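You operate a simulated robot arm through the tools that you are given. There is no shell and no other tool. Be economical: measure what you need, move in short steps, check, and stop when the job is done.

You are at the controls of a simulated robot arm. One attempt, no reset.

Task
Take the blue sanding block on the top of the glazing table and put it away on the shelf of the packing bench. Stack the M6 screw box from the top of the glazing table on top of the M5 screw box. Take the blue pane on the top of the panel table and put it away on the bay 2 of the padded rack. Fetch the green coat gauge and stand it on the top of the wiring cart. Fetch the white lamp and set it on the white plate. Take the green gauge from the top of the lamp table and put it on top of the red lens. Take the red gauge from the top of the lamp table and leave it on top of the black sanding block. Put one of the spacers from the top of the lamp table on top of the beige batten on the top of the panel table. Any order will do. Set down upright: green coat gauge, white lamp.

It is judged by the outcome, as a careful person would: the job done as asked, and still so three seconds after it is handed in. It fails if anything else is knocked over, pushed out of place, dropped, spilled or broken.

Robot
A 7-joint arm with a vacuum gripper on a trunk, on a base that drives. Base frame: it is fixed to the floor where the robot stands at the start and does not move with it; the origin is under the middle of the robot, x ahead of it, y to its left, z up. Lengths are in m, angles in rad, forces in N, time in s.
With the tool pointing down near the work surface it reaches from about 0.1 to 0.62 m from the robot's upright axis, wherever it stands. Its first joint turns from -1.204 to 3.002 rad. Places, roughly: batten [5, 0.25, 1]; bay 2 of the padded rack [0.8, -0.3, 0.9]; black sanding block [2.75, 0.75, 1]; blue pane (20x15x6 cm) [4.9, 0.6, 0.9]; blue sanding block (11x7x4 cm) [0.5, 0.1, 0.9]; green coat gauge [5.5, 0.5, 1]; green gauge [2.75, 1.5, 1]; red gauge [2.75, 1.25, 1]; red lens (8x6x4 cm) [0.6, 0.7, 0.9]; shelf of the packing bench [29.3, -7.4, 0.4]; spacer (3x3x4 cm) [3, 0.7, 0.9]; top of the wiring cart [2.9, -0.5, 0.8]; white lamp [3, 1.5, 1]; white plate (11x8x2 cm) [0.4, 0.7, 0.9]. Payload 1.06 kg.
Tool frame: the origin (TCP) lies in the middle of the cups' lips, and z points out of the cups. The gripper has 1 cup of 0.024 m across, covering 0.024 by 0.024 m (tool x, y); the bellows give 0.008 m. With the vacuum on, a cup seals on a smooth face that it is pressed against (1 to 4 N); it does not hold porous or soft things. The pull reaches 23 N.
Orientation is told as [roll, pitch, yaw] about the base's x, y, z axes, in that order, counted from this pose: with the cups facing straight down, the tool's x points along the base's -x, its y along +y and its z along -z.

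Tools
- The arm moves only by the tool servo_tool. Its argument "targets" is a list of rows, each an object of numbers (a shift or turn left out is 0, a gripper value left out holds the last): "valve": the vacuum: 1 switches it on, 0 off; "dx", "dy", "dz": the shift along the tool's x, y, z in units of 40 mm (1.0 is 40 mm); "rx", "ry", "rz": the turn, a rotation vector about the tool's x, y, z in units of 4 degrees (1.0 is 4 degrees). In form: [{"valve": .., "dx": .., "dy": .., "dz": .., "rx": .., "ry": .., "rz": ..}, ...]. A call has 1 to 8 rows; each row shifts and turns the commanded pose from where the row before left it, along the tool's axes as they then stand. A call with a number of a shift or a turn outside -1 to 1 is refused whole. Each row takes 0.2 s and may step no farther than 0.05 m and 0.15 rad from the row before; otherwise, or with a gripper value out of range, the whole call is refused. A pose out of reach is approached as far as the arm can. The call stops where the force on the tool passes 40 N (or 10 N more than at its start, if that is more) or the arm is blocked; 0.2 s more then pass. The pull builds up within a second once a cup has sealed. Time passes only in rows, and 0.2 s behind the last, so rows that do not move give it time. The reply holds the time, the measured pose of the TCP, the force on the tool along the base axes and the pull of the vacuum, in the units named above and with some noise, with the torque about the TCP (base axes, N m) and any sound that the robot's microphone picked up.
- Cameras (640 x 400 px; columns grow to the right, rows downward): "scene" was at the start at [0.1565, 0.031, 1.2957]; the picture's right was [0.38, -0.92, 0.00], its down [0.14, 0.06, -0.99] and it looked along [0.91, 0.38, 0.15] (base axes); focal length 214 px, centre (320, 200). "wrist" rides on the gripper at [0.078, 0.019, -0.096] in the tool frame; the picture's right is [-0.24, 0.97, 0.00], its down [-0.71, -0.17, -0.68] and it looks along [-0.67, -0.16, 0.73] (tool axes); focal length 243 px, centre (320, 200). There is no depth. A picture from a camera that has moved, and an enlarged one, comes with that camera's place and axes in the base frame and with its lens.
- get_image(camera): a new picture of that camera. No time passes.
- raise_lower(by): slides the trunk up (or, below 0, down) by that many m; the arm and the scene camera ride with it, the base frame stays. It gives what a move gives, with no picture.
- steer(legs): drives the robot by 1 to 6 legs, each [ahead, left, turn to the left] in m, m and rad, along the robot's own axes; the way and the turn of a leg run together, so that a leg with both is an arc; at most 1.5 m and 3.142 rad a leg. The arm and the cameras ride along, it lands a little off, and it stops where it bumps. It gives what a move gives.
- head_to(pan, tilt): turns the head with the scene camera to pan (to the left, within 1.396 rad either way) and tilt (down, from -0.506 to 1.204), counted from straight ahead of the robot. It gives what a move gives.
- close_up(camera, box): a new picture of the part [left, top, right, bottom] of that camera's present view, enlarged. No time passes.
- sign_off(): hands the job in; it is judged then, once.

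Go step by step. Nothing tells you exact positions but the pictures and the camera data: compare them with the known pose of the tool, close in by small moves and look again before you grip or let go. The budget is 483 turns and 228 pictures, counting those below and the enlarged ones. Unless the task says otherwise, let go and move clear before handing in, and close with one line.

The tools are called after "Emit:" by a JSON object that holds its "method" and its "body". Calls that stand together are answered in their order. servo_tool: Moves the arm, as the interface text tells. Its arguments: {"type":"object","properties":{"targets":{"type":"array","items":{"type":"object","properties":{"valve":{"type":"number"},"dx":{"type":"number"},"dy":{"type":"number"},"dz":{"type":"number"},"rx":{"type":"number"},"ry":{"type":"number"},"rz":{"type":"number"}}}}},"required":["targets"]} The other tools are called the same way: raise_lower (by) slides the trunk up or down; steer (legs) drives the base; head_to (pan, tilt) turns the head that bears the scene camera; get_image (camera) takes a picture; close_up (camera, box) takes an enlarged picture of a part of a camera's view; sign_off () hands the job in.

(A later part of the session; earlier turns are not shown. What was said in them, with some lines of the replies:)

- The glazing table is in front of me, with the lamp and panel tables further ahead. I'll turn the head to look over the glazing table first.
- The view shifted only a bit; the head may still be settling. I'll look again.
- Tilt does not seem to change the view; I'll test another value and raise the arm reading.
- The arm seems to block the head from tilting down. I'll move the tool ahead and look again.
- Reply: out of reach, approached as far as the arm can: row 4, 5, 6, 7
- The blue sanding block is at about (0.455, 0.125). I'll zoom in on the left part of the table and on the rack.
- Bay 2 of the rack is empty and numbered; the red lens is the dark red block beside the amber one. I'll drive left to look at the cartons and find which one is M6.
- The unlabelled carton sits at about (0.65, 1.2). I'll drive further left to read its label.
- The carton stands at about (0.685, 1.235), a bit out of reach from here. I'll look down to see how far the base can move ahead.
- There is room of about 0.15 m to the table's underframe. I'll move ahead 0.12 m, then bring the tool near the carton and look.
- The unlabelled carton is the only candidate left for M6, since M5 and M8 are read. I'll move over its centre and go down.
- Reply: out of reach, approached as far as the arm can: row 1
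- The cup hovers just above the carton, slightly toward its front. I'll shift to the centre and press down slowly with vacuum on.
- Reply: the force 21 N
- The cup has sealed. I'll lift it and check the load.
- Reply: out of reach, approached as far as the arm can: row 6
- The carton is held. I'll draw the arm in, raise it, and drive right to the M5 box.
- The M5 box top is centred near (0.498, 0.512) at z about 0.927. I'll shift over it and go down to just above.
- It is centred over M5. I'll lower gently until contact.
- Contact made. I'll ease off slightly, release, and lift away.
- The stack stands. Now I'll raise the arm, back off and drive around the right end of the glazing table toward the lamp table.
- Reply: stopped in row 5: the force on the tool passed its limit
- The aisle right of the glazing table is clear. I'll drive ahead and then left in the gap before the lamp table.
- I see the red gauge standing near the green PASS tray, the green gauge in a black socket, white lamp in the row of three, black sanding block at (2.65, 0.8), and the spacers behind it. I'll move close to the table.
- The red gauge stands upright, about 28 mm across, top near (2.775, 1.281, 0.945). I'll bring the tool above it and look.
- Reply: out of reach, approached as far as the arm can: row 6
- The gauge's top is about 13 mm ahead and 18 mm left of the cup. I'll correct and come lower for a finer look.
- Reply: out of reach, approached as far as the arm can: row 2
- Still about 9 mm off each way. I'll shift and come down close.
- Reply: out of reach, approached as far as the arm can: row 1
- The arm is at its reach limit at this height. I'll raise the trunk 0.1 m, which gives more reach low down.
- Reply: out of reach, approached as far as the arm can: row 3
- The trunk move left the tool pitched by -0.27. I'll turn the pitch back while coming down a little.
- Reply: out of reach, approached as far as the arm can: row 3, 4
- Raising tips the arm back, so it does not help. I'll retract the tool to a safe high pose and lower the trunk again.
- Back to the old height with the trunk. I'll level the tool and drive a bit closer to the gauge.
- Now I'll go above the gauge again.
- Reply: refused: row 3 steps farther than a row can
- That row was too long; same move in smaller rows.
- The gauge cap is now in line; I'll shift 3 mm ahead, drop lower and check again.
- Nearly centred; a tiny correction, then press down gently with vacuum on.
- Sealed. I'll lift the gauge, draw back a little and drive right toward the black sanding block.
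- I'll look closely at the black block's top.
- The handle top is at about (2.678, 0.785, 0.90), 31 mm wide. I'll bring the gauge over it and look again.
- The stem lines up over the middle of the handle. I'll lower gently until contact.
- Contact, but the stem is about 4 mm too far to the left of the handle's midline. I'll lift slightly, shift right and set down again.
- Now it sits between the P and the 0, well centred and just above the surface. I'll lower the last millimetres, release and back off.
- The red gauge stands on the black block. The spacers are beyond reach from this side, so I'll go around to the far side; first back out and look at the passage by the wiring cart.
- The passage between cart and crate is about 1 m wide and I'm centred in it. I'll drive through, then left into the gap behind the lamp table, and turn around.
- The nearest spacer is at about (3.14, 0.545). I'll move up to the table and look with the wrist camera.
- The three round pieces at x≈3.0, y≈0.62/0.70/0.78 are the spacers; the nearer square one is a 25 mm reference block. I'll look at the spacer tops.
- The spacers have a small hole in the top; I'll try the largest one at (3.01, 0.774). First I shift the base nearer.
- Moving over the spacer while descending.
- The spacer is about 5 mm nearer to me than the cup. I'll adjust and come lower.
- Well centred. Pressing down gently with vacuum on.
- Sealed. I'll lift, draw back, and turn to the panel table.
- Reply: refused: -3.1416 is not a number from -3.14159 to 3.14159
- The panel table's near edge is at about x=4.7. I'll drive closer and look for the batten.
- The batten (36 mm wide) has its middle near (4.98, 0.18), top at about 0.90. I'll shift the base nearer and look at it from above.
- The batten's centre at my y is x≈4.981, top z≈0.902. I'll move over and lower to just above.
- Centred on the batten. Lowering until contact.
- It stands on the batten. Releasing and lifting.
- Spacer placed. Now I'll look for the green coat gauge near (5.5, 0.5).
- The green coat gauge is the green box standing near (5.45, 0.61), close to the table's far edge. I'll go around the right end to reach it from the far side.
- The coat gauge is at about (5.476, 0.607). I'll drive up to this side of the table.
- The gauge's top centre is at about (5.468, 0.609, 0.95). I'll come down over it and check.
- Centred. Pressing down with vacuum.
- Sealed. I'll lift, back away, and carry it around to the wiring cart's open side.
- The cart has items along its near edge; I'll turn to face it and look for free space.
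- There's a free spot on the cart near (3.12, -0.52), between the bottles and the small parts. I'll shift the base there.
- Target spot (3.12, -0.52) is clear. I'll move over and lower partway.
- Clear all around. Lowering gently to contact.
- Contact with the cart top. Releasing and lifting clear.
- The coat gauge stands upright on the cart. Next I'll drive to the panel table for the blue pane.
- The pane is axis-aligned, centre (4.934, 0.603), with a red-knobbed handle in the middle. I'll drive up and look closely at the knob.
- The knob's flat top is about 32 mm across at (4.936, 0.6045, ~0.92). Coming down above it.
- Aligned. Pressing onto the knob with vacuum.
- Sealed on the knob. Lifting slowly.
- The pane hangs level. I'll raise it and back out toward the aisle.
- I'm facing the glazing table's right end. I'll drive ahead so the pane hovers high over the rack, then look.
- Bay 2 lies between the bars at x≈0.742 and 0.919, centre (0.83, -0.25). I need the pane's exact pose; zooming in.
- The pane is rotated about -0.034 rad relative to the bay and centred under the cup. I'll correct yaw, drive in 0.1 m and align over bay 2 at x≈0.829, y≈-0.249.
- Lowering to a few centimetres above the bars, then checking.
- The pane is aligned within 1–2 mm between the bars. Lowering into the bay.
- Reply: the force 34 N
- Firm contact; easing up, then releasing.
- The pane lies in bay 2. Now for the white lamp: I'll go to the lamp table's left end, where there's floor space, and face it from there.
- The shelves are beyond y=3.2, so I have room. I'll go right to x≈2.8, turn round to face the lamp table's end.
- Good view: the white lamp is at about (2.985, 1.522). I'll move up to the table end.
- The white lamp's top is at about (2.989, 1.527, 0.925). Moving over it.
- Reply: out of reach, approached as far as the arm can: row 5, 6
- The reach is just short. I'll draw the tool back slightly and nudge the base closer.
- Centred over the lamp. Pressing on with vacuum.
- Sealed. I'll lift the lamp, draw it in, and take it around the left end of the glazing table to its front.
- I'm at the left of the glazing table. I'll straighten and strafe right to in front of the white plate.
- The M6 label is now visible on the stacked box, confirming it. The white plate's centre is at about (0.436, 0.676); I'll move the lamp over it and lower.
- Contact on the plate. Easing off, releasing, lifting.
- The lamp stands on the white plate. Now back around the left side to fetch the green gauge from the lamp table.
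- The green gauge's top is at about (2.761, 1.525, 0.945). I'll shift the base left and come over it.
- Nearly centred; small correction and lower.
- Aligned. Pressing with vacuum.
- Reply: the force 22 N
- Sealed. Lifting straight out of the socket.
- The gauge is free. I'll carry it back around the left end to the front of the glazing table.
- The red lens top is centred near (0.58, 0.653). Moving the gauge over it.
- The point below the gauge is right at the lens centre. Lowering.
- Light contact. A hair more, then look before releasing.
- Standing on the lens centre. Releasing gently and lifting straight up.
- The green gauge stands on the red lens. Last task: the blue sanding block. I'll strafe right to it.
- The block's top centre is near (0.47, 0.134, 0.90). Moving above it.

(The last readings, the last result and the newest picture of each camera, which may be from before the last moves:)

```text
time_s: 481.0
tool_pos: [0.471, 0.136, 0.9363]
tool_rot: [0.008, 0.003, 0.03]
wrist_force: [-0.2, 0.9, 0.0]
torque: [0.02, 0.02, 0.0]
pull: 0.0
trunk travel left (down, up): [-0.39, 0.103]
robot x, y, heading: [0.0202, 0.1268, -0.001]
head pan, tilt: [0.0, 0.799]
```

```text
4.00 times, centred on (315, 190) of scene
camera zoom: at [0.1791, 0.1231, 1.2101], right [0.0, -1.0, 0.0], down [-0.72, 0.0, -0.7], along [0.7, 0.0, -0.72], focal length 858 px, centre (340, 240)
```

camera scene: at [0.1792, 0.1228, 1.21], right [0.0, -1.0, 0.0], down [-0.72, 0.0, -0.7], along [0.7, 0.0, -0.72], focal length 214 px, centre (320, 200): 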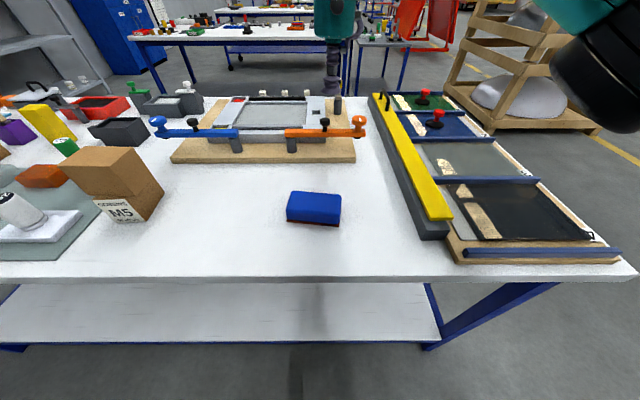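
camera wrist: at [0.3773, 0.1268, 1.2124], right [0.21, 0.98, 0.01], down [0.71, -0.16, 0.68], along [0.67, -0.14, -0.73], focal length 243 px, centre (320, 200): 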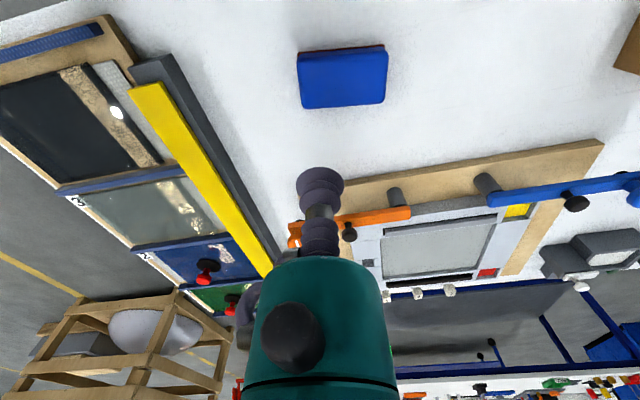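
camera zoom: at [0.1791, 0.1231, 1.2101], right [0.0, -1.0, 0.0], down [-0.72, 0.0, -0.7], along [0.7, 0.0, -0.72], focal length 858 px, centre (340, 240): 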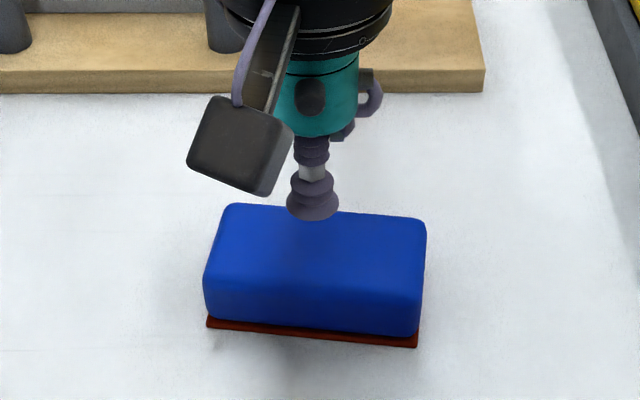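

Centred. Pressing with vacuum.

Emit:
{"method": "servo_tool", "body": {"targets": [{"dz": 0.5, "valve": 1}, {"dz": 0.25}, {"dz": 0.1}, {"dz": 0.08}, {"dz": 0.06}, {}, {}]}}

```text
time_s: 482.6
tool_pos: [0.4685, 0.1379, 0.8986]
tool_rot: [0.01, 0.002, 0.029]
wrist_force: [-1.5, 1.4, 7.0]
torque: [-0.07, -0.04, -0.03]
pull: 22.8
trunk travel left (down, up): [-0.39, 0.103]
robot x, y, heading: [0.0208, 0.1265, -0.003]
head pan, tilt: [0.0, 0.799]
```

Sealed. I'll lift it and head off along the aisle to the east.

Emit:
{"method": "servo_tool", "body": {"targets": [{"dz": -0.3}, {"dz": -0.8}, {"dz": -1}, {"dz": -1}, {"dz": -1}, {"dz": -0.8, "dx": 0.5}]}}

Emit:
{"method": "steer", "body": {"legs": [[-0.15, 0, 0.003], [0, -1.33, 0], [1.5, 0, 0], [1.5, 0, 0], [1.2, 0, 0]]}}

Emit:
{"method": "head_to", "body": {"pan": -0.2, "tilt": 0.2}}

Emit:
{"method": "get_image", "body": {"camera": "scene"}}

```text
time_s: 484.0
tool_pos: [0.4499, 0.1332, 1.0935]
tool_rot: [0.006, 0.002, 0.027]
wrist_force: [0.6, -0.1, -2.1]
torque: [0.0, 0.03, 0.03]
pull: 22.8
trunk travel left (down, up): [-0.39, 0.103]
robot x, y, heading: [0.0237, 0.1237, -0.003]
head pan, tilt: [0.0, 0.799]
```

```text
time_s: 511.5
tool_pos: [4.4906, -1.1878, 1.0937]
tool_rot: [0.005, 0.003, 0.037]
wrist_force: [0.2, 0.7, -2.2]
torque: [-0.03, 0.06, -0.02]
pull: 22.9
trunk travel left (down, up): [-0.39, 0.103]
robot x, y, heading: [4.0594, -1.2033, 0.002]
head pan, tilt: [0.0, 0.799]
```

```text
time_s: 512.5
tool_pos: [4.4908, -1.1874, 1.093]
tool_rot: [0.006, 0.002, 0.036]
wrist_force: [-0.7, -0.1, -1.2]
torque: [0.0, 0.03, 0.0]
pull: 23.0
trunk travel left (down, up): [-0.39, 0.103]
robot x, y, heading: [4.0636, -1.2052, 0.004]
head pan, tilt: [-0.201, 0.201]
```

```text
85 pictures are left
camera scene: at [4.2308, -1.2197, 1.2636], right [-0.19, -0.98, 0.0], down [-0.2, 0.04, -0.98], along [0.96, -0.19, -0.2], focal length 214 px, centre (320, 200)
```

scene: 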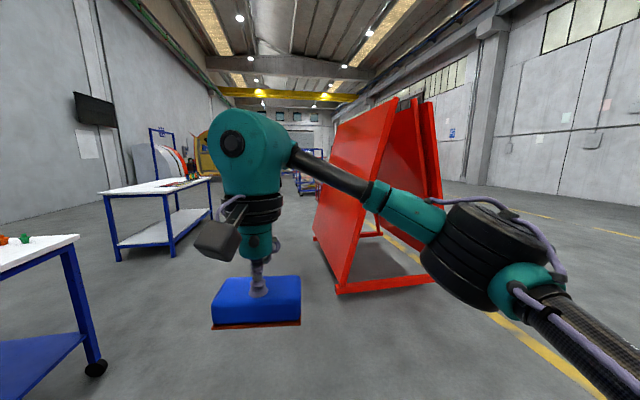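

A red A-frame stands ahead on the right. I'll look further to the right to see the aisle there.

Emit:
{"method": "head_to", "body": {"pan": -0.8, "tilt": 0.2}}

Emit:
{"method": "get_image", "body": {"camera": "scene"}}

```text
time_s: 513.5
tool_pos: [4.4917, -1.1885, 1.0936]
tool_rot: [0.008, 0.001, 0.037]
wrist_force: [-0.1, 0.1, -1.5]
torque: [-0.01, 0.01, -0.01]
pull: 23.2
trunk travel left (down, up): [-0.39, 0.103]
robot x, y, heading: [4.0618, -1.1994, 0.003]
head pan, tilt: [-0.799, 0.201]
```

```text
84 pictures are left
camera scene: at [4.2047, -1.268, 1.2637], right [-0.71, -0.7, 0.0], down [-0.14, 0.14, -0.98], along [0.69, -0.7, -0.2], focal length 214 px, centre (320, 200)
```

scene: 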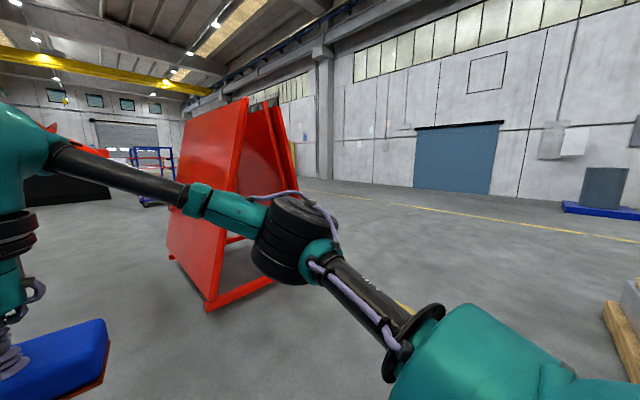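

The right side is a wide open aisle. I'll drive over there and then ahead.

Emit:
{"method": "steer", "body": {"legs": [[0.5, 0, 0], [0, -1.5, 0], [0, -1.5, 0], [0, -0.3, 0], [1.5, 0, 0], [1.5, 0, 0]]}}

Emit:
{"method": "head_to", "body": {"pan": -0.15, "tilt": 0.2}}

Emit:
{"method": "get_image", "body": {"camera": "scene"}}

```text
time_s: 545.9
tool_pos: [7.9187, -4.5172, 1.0932]
tool_rot: [0.009, 0.002, 0.02]
wrist_force: [-0.6, 0.5, -1.2]
torque: [0.0, 0.02, 0.01]
pull: 22.7
trunk travel left (down, up): [-0.39, 0.103]
robot x, y, heading: [7.4897, -4.5242, -0.016]
head pan, tilt: [-0.799, 0.201]
```

```text
time_s: 546.9
tool_pos: [7.9194, -4.517, 1.0926]
tool_rot: [0.007, 0.002, 0.02]
wrist_force: [-0.5, -0.2, -1.4]
torque: [-0.02, -0.01, 0.01]
pull: 22.6
trunk travel left (down, up): [-0.39, 0.103]
robot x, y, heading: [7.4873, -4.5207, -0.014]
head pan, tilt: [-0.15, 0.201]
```

```text
83 pictures are left
camera scene: at [7.6592, -4.539, 1.2637], right [-0.16, -0.99, 0.0], down [-0.2, 0.03, -0.98], along [0.97, -0.16, -0.2], focal length 214 px, centre (320, 200)
```

scene: 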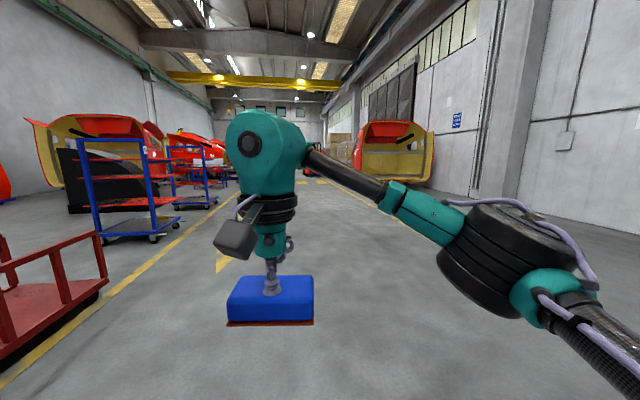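

The aisle is clear. Driving on.

Emit:
{"method": "steer", "body": {"legs": [[1.5, 0, 0.014], [1.5, 0, 0], [1.5, 0, 0], [1.5, 0, 0], [1.5, 0, 0], [1.5, 0, 0]]}}

Emit:
{"method": "get_image", "body": {"camera": "scene"}}

```text
time_s: 589.4
tool_pos: [16.8913, -4.5889, 1.094]
tool_rot: [0.007, 0.002, 0.003]
wrist_force: [-0.8, 0.5, -1.4]
torque: [0.01, 0.07, 0.01]
pull: 22.7
trunk travel left (down, up): [-0.39, 0.103]
robot x, y, heading: [16.4597, -4.5879, -0.029]
head pan, tilt: [-0.15, 0.201]
```

```text
82 pictures are left
camera scene: at [16.6316, -4.6073, 1.2636], right [-0.18, -0.98, 0.0], down [-0.2, 0.04, -0.98], along [0.96, -0.17, -0.2], focal length 214 px, centre (320, 200)
```

scene: 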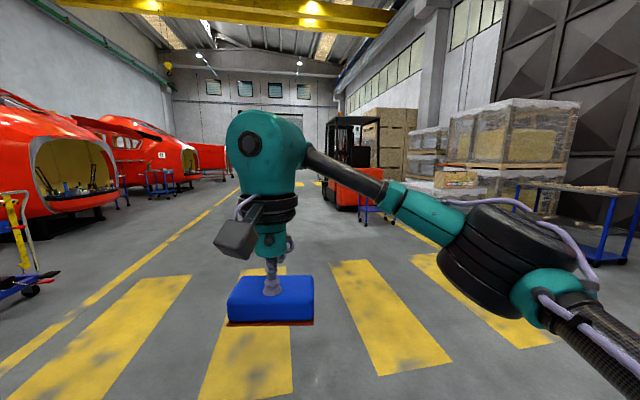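

A forklift is parked on the right, my lane at y≈-4.6 passes it. Driving on.

Emit:
{"method": "steer", "body": {"legs": [[1.5, 0, 0.029], [1.5, 0, 0], [1.5, 0.1, 0], [1.5, 0, 0]]}}

Emit:
{"method": "get_image", "body": {"camera": "scene"}}

```text
refused: leg 3 is longer than a leg can be; nothing moved
```

```text
81 pictures are left
camera scene: at [16.6316, -4.6073, 1.2636], right [-0.18, -0.98, 0.0], down [-0.2, 0.04, -0.98], along [0.96, -0.17, -0.2], focal length 214 px, centre (320, 200)
```

scene: 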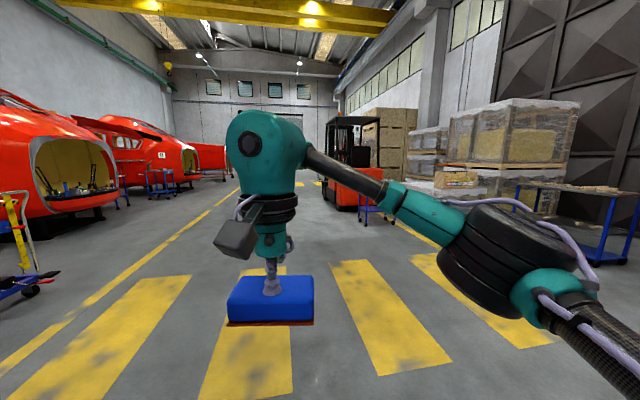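

Emit:
{"method": "steer", "body": {"legs": [[1.5, 0, 0.04], [1.5, 0, 0], [1.45, 0.1, 0], [1.5, 0, 0]]}}

Emit:
{"method": "get_image", "body": {"camera": "scene"}}

```text
time_s: 617.6
tool_pos: [22.8068, -4.3603, 1.0928]
tool_rot: [0.007, 0.001, 0.067]
wrist_force: [0.1, -1.0, -1.9]
torque: [0.0, 0.03, -0.01]
pull: 22.9
trunk travel left (down, up): [-0.39, 0.103]
robot x, y, heading: [22.3768, -4.3858, 0.03]
head pan, tilt: [-0.15, 0.201]
```

```text
80 pictures are left
camera scene: at [22.5481, -4.3938, 1.2636], right [-0.11, -0.99, 0.0], down [-0.2, 0.02, -0.98], along [0.97, -0.11, -0.2], focal length 214 px, centre (320, 200)
```

scene: 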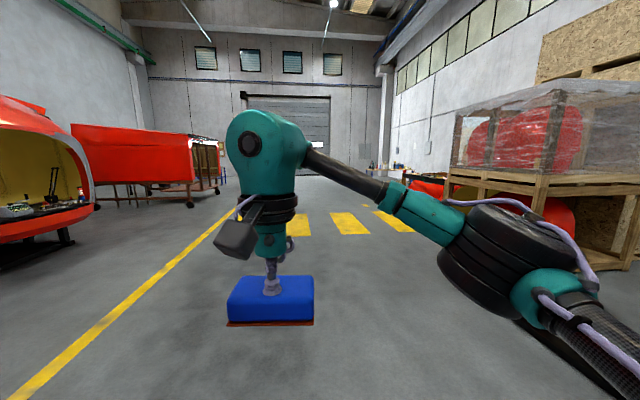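

I'll continue past the crates toward x≈27 and look right for the packing bench.

Emit:
{"method": "steer", "body": {"legs": [[1.5, 0, -0.03], [1.5, 0, 0], [1.2, 0, 0]]}}

Emit:
{"method": "head_to", "body": {"pan": -0.7, "tilt": 0.3}}

Emit:
{"method": "get_image", "body": {"camera": "scene"}}

```text
time_s: 637.6
tool_pos: [26.9793, -4.2826, 1.0932]
tool_rot: [0.007, 0.0, 0.035]
wrist_force: [0.5, 0.0, -2.4]
torque: [-0.01, 0.05, 0.01]
pull: 22.6
trunk travel left (down, up): [-0.39, 0.103]
robot x, y, heading: [26.5535, -4.2959, 0.005]
head pan, tilt: [-0.15, 0.201]
```

```text
time_s: 638.5
tool_pos: [26.9791, -4.2833, 1.0934]
tool_rot: [0.008, 0.002, 0.035]
wrist_force: [0.9, -0.3, -1.3]
torque: [0.03, 0.02, 0.03]
pull: 23.6
trunk travel left (down, up): [-0.39, 0.103]
robot x, y, heading: [26.5505, -4.2923, 0.008]
head pan, tilt: [-0.7, 0.3]
```

```text
79 pictures are left
camera scene: at [26.6996, -4.3551, 1.2544], right [-0.64, -0.77, 0.0], down [-0.23, 0.19, -0.96], along [0.73, -0.61, -0.3], focal length 214 px, centre (320, 200)
```

scene: 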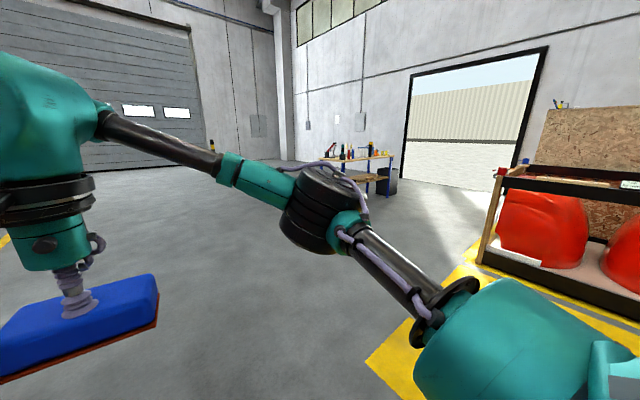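

A bench with a lower shelf is visible at around (29.3, -7.5). Zooming.

Emit:
{"method": "close_up", "body": {"camera": "scene", "box": [270, 120, 430, 220]}}

```text
4.00 times, centred on (350, 170) of scene
camera zoom: at [26.6996, -4.3551, 1.2544], right [-0.64, -0.77, 0.0], down [-0.23, 0.19, -0.96], along [0.73, -0.61, -0.3], focal length 858 px, centre (200, 320)
```

zoom: 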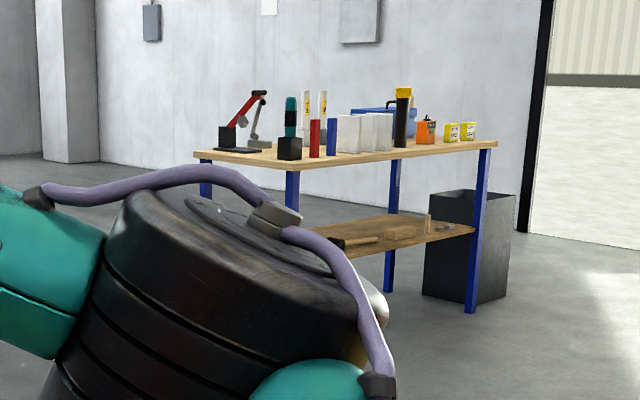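

The bench's long front seems to run along y at x≈28.75 (y from about -6.5 to -7.8). I'll drive to stand in front of it.

Emit:
{"method": "steer", "body": {"legs": [[1.4, 0, 0], [0, -1.5, 0], [0, -0.9, 0]]}}

Emit:
{"method": "head_to", "body": {"pan": 0.0, "tilt": 0.4}}

Emit:
{"method": "get_image", "body": {"camera": "scene"}}

```text
time_s: 656.7
tool_pos: [28.3925, -6.6511, 1.094]
tool_rot: [0.007, 0.001, 0.047]
wrist_force: [-0.3, -0.5, -1.4]
torque: [0.0, 0.02, 0.01]
pull: 22.9
trunk travel left (down, up): [-0.39, 0.103]
robot x, y, heading: [27.9658, -6.6674, 0.011]
head pan, tilt: [-0.7, 0.3]
```

```text
time_s: 657.8
tool_pos: [28.3926, -6.6517, 1.0922]
tool_rot: [0.006, 0.002, 0.047]
wrist_force: [0.1, 0.0, -1.2]
torque: [0.04, 0.0, 0.02]
pull: 22.6
trunk travel left (down, up): [-0.39, 0.103]
robot x, y, heading: [27.9632, -6.6655, 0.012]
head pan, tilt: [0.0, 0.4]
```

```text
77 pictures are left
camera scene: at [28.1343, -6.6663, 1.2451], right [0.01, -1.0, 0.0], down [-0.39, -0.01, -0.92], along [0.92, 0.01, -0.39], focal length 214 px, centre (320, 200)
```

scene: 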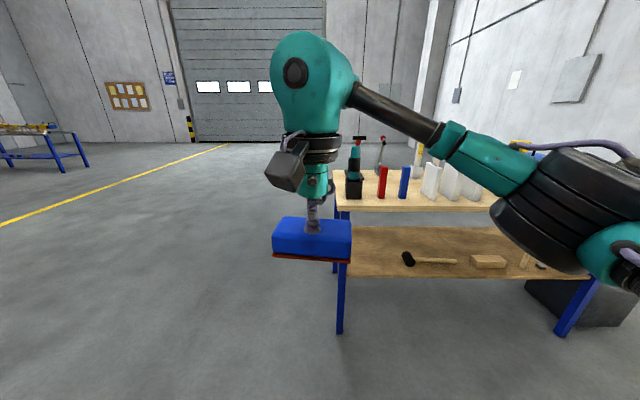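

The bench: front at x≈29.0, y from -6.72 to -8.15, top ≈0.84, shelf ≈0.44; the left part of the shelf is free. I'll line up at y≈-6.96, then lower the trunk in free space.

Emit:
{"method": "steer", "body": {"legs": [[0.15, -0.31, -0.01]]}}

Emit:
{"method": "raise_lower", "body": {"by": -0.1}}

Emit:
{"method": "get_image", "body": {"camera": "scene"}}

```text
time_s: 660.0
tool_pos: [28.546, -6.9649, 1.0939]
tool_rot: [0.007, 0.004, 0.032]
wrist_force: [0.0, 0.4, -2.4]
torque: [0.04, 0.01, 0.0]
pull: 23.2
trunk travel left (down, up): [-0.39, 0.103]
robot x, y, heading: [28.1168, -6.9766, 0.002]
head pan, tilt: [0.0, 0.4]
```

```text
time_s: 661.4
tool_pos: [28.5458, -6.9649, 0.9941]
tool_rot: [0.007, 0.003, 0.033]
wrist_force: [-0.2, 0.2, -2.1]
torque: [-0.01, 0.03, 0.02]
pull: 23.1
trunk travel left (down, up): [-0.29, 0.203]
robot x, y, heading: [28.1159, -6.9747, 0.004]
head pan, tilt: [0.0, 0.4]
```

```text
76 pictures are left
camera scene: at [28.3118, -6.9766, 1.1435], right [0.0, -1.0, 0.0], down [-0.39, 0.0, -0.92], along [0.92, 0.0, -0.39], focal length 214 px, centre (320, 200)
```

scene: 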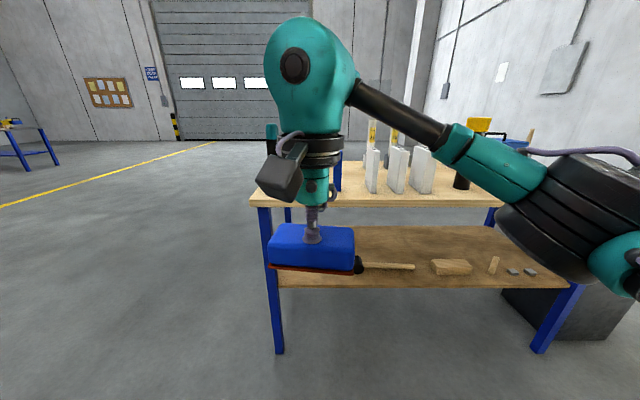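

The trunk lowers cleanly. Lowering the rest.

Emit:
{"method": "raise_lower", "body": {"by": -0.28}}

Emit:
{"method": "get_image", "body": {"camera": "scene"}}

```text
time_s: 664.2
tool_pos: [28.5445, -6.9653, 0.7139]
tool_rot: [0.005, 0.001, 0.033]
wrist_force: [-0.3, 0.3, -1.6]
torque: [0.01, 0.05, 0.03]
pull: 23.5
trunk travel left (down, up): [-0.01, 0.483]
robot x, y, heading: [28.1158, -6.9724, 0.001]
head pan, tilt: [0.0, 0.4]
```

```text
75 pictures are left
camera scene: at [28.3962, -6.9766, 0.8541], right [0.0, -1.0, 0.0], down [-0.39, 0.0, -0.92], along [0.92, 0.0, -0.39], focal length 214 px, centre (320, 200)
```

scene: 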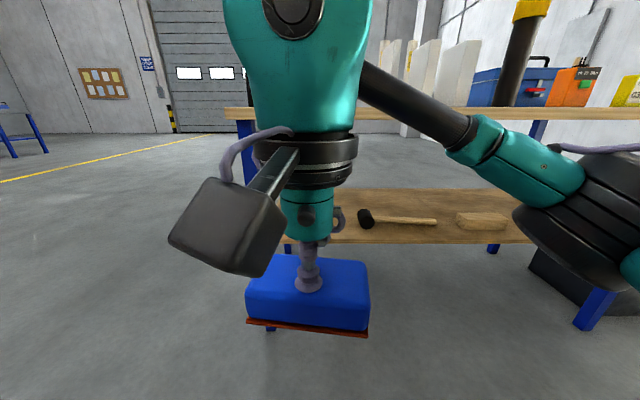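

I'll zoom in to measure the shelf and the underside of the top.

Emit:
{"method": "close_up", "body": {"camera": "scene", "box": [220, 90, 540, 290]}}

```text
2.00 times, centred on (380, 190) of scene
camera zoom: at [28.3962, -6.9766, 0.8541], right [0.0, -1.0, 0.0], down [-0.39, 0.0, -0.92], along [0.92, 0.0, -0.39], focal length 429 px, centre (200, 220)
```

zoom: 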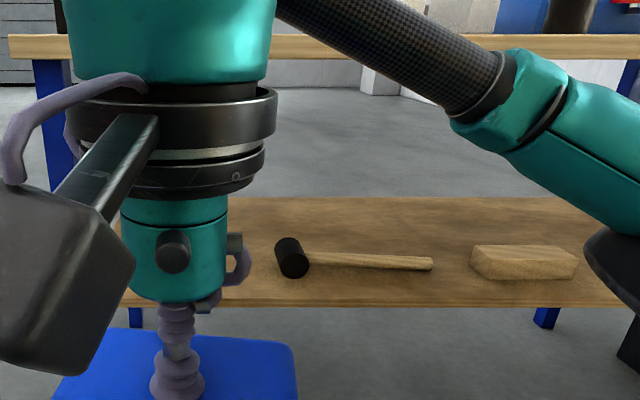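

Shelf top z≈0.45, underside of the bench top ≈0.83, free gap y from -6.80 to -7.11. I'll lower the arm outside the bench first.

Emit:
{"method": "servo_tool", "body": {"targets": [{"dz": 1}, {"dz": 1}, {"dz": 1}, {"dz": 1}, {"dz": 0.4}, {}]}}

Emit:
{"method": "get_image", "body": {"camera": "scene"}}

Emit:
{"method": "get_image", "body": {"camera": "wrist"}}

```text
time_s: 665.6
tool_pos: [28.5459, -6.9632, 0.5375]
tool_rot: [0.008, 0.001, 0.032]
wrist_force: [0.0, 0.3, -1.3]
torque: [-0.02, 0.01, -0.04]
pull: 23.1
trunk travel left (down, up): [-0.01, 0.483]
robot x, y, heading: [28.1151, -6.9738, -0.001]
head pan, tilt: [0.0, 0.4]
```

```text
73 pictures are left
camera scene: at [28.3963, -6.9766, 0.8541], right [0.0, -1.0, 0.0], down [-0.39, 0.0, -0.92], along [0.92, 0.0, -0.39], focal length 214 px, centre (320, 200)
```

scene: 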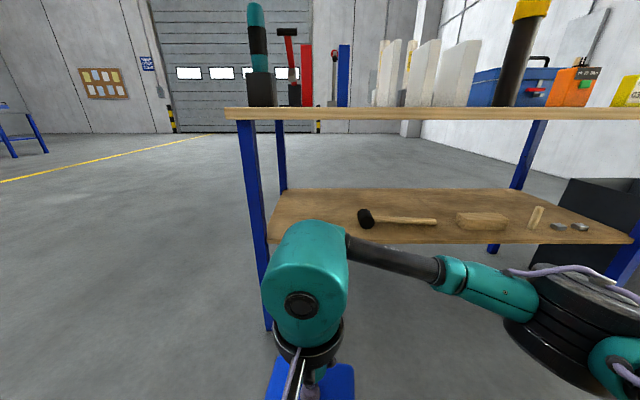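

```text
72 pictures are left
camera wrist: at [28.4682, -6.9465, 0.6315], right [0.2, 0.98, 0.01], down [0.71, -0.15, 0.68], along [0.67, -0.13, -0.73], focal length 243 px, centre (320, 200)
```

wrist: 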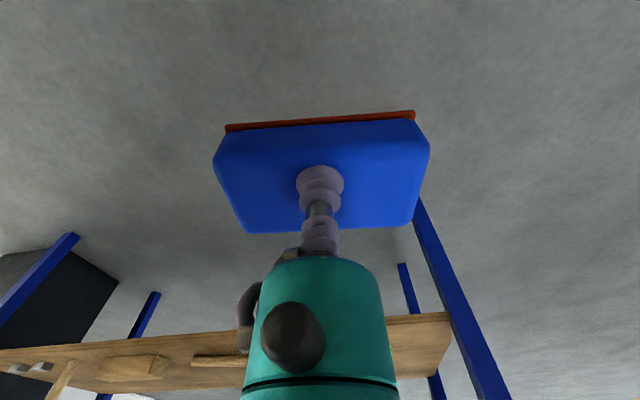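

The whole arm is below the bench top's underside. I'll drive ahead 0.4 m and check the clearances.

Emit:
{"method": "steer", "body": {"legs": [[0.39, 0, 0]]}}

Emit:
{"method": "get_image", "body": {"camera": "scene"}}

Emit:
{"method": "get_image", "body": {"camera": "wrist"}}

```text
time_s: 668.1
tool_pos: [28.9373, -6.9637, 0.5371]
tool_rot: [0.005, 0.002, 0.034]
wrist_force: [-0.1, -1.0, -1.7]
torque: [0.02, 0.05, -0.05]
pull: 23.3
trunk travel left (down, up): [-0.01, 0.483]
robot x, y, heading: [28.5057, -6.9714, 0.0]
head pan, tilt: [0.0, 0.4]
```

```text
71 pictures are left
camera scene: at [28.7878, -6.9766, 0.8541], right [0.0, -1.0, 0.0], down [-0.39, 0.0, -0.92], along [0.92, 0.0, -0.39], focal length 214 px, centre (320, 200)
```

scene: 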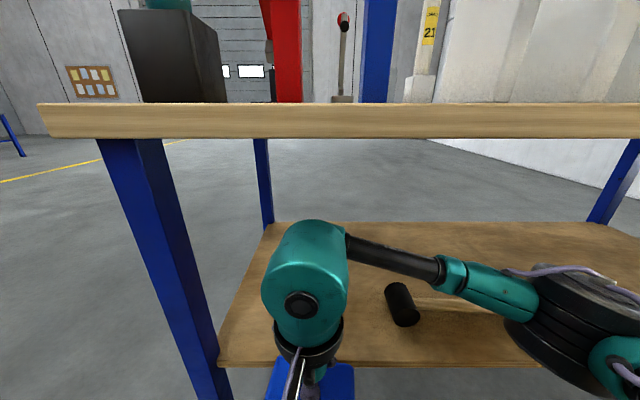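

```text
70 pictures are left
camera wrist: at [28.8598, -6.9464, 0.6319], right [0.2, 0.98, 0.01], down [0.71, -0.15, 0.68], along [0.67, -0.13, -0.73], focal length 243 px, centre (320, 200)
```

wrist: 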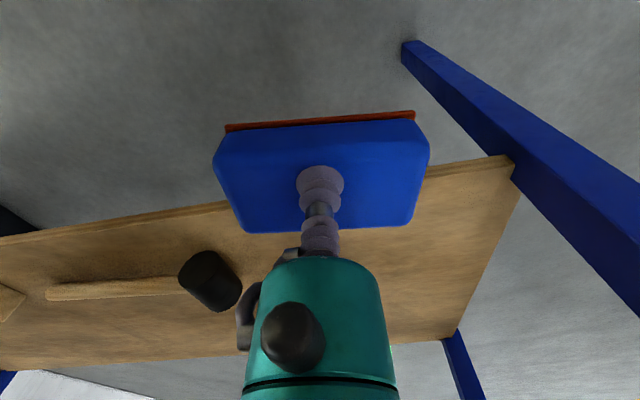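

Everything clears. The shelf's front edge is at x≈29.015; I'll extend the block to x≈29.10.

Emit:
{"method": "servo_tool", "body": {"targets": [{"dx": -0.8}, {"dx": -0.8}, {"dx": -0.8}, {"dx": -0.8}, {"dx": -0.85}, {}]}}

Emit:
{"method": "get_image", "body": {"camera": "scene"}}

Emit:
{"method": "get_image", "body": {"camera": "wrist"}}

```text
time_s: 669.5
tool_pos: [29.1009, -6.9591, 0.5363]
tool_rot: [0.007, 0.001, 0.035]
wrist_force: [0.1, -0.2, -2.6]
torque: [0.0, 0.0, 0.04]
pull: 22.6
trunk travel left (down, up): [-0.01, 0.483]
robot x, y, heading: [28.5073, -6.9732, 0.001]
head pan, tilt: [0.0, 0.4]
```

```text
69 pictures are left
camera scene: at [28.7878, -6.9766, 0.8541], right [0.0, -1.0, 0.0], down [-0.39, 0.0, -0.92], along [0.92, 0.0, -0.39], focal length 214 px, centre (320, 200)
```

scene: 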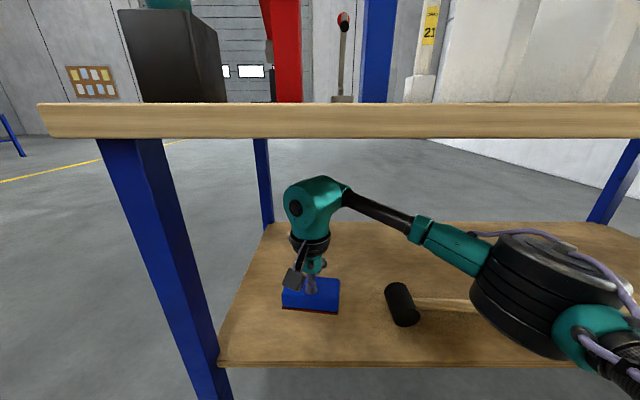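

```text
68 pictures are left
camera wrist: at [29.0226, -6.9414, 0.6321], right [0.2, 0.98, 0.01], down [0.71, -0.15, 0.68], along [0.67, -0.13, -0.73], focal length 243 px, centre (320, 200)
```

wrist: 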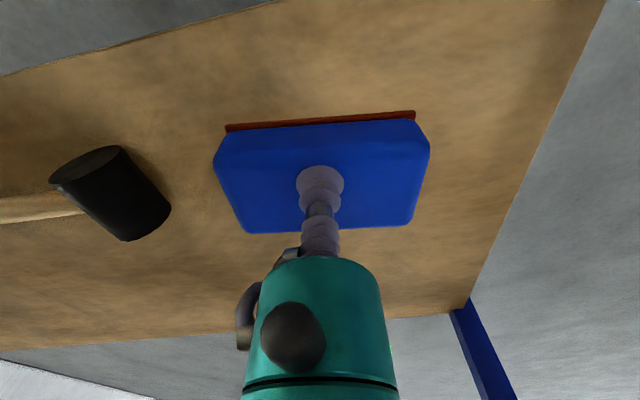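

The block is well over a clear part of the shelf. Lowering gently.

Emit:
{"method": "servo_tool", "body": {"targets": [{"dz": 0.5}, {"dz": 0.3}, {"dz": 0.15}, {"dz": 0.1}, {}]}}

```text
time_s: 670.7
tool_pos: [29.0994, -6.9571, 0.4939]
tool_rot: [0.007, 0.002, 0.034]
wrist_force: [-0.6, -0.7, -2.3]
torque: [0.01, 0.04, -0.01]
pull: 22.8
trunk travel left (down, up): [-0.01, 0.483]
robot x, y, heading: [28.5085, -6.9675, 0.0]
head pan, tilt: [0.0, 0.4]
```

Emit:
{"method": "servo_tool", "body": {"targets": [{"dz": 0.1}, {"dz": 0.1}, {"dz": 0.1}, {}]}}

Emit:
{"method": "get_image", "body": {"camera": "scene"}}

```text
time_s: 671.7
tool_pos: [29.0986, -6.9576, 0.4816]
tool_rot: [0.007, 0.002, 0.034]
wrist_force: [-0.4, -0.8, -1.8]
torque: [0.01, 0.05, 0.03]
pull: 23.0
trunk travel left (down, up): [-0.01, 0.483]
robot x, y, heading: [28.5111, -6.974, -0.002]
head pan, tilt: [0.0, 0.4]
```

```text
67 pictures are left
camera scene: at [28.7878, -6.9766, 0.8541], right [0.0, -1.0, 0.0], down [-0.39, 0.0, -0.92], along [0.92, 0.0, -0.39], focal length 214 px, centre (320, 200)
```

scene: 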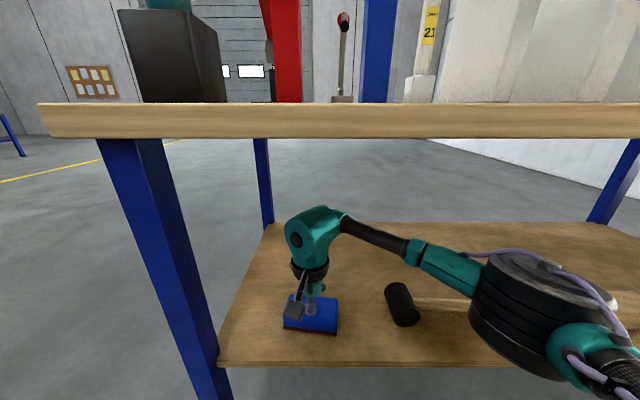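

Emit:
{"method": "servo_tool", "body": {"targets": [{"dz": 0.1}, {"dz": 0.1}, {"dz": 0.08}, {}]}}

```text
time_s: 672.7
tool_pos: [29.099, -6.9569, 0.4729]
tool_rot: [0.009, 0.001, 0.033]
wrist_force: [-1.6, 1.8, 19.8]
torque: [-0.13, -0.16, 0.0]
pull: 22.8
trunk travel left (down, up): [-0.01, 0.483]
robot x, y, heading: [28.5068, -6.9782, -0.001]
head pan, tilt: [0.0, 0.4]
```

Contact with the shelf. Easing off, releasing, and lifting a bit.

Emit:
{"method": "servo_tool", "body": {"targets": [{"dz": -0.08}, {"valve": 0}, {}, {}, {}, {"dz": -0.2}, {"dz": -0.5}, {"dz": -0.5}]}}

Emit:
{"method": "servo_tool", "body": {"targets": [{"dx": 0.8}, {"dx": 0.8}, {"dx": 0.8}, {"dx": 0.8}, {"dx": 0.8}]}}

Emit:
{"method": "get_image", "body": {"camera": "scene"}}

```text
time_s: 674.5
tool_pos: [29.0994, -6.9578, 0.5238]
tool_rot: [0.005, 0.002, 0.033]
wrist_force: [0.0, -0.4, -0.1]
torque: [0.02, 0.0, 0.01]
pull: 0.0
trunk travel left (down, up): [-0.01, 0.483]
robot x, y, heading: [28.5075, -6.9756, 0.001]
head pan, tilt: [0.0, 0.4]
```

```text
time_s: 675.7
tool_pos: [28.9387, -6.9625, 0.5212]
tool_rot: [0.006, 0.001, 0.032]
wrist_force: [-0.1, -0.3, 0.3]
torque: [-0.01, 0.02, -0.02]
pull: 0.1
trunk travel left (down, up): [-0.01, 0.483]
robot x, y, heading: [28.5069, -6.9761, -0.002]
head pan, tilt: [0.0, 0.4]
```

```text
66 pictures are left
camera scene: at [28.7878, -6.9766, 0.8541], right [0.0, -1.0, 0.0], down [-0.39, 0.0, -0.92], along [0.92, 0.0, -0.39], focal length 214 px, centre (320, 200)
```

scene: 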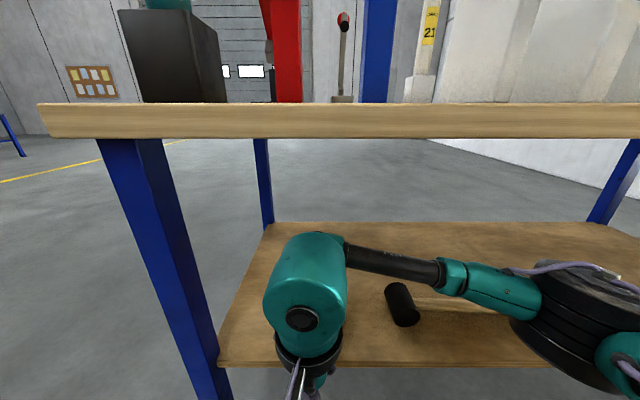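

Backing the base out and checking the result.

Emit:
{"method": "steer", "body": {"legs": [[-0.45, 0, 0]]}}

Emit:
{"method": "get_image", "body": {"camera": "scene"}}

```text
time_s: 678.4
tool_pos: [28.4867, -6.9631, 0.5215]
tool_rot: [0.005, 0.002, 0.03]
wrist_force: [0.2, 0.5, 0.8]
torque: [0.03, 0.0, 0.0]
pull: 0.0
trunk travel left (down, up): [-0.01, 0.483]
robot x, y, heading: [28.0544, -6.9796, -0.001]
head pan, tilt: [0.0, 0.4]
```

```text
65 pictures are left
camera scene: at [28.3353, -6.9767, 0.8541], right [0.0, -1.0, 0.0], down [-0.39, 0.0, -0.92], along [0.92, 0.0, -0.39], focal length 214 px, centre (320, 200)
```

scene: 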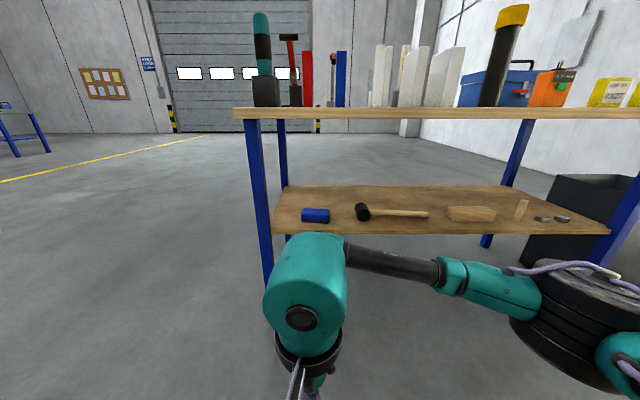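

The blue block rests on the shelf, the mallet and other items are untouched, and the arm is clear. All eight placements were seen standing, so I'm handing in.

Emit:
{"method": "sign_off", "body": {}}

```text
The job is handed in.
```

All eight items are in their places, I saw each one in place after letting go, and the job is handed in.
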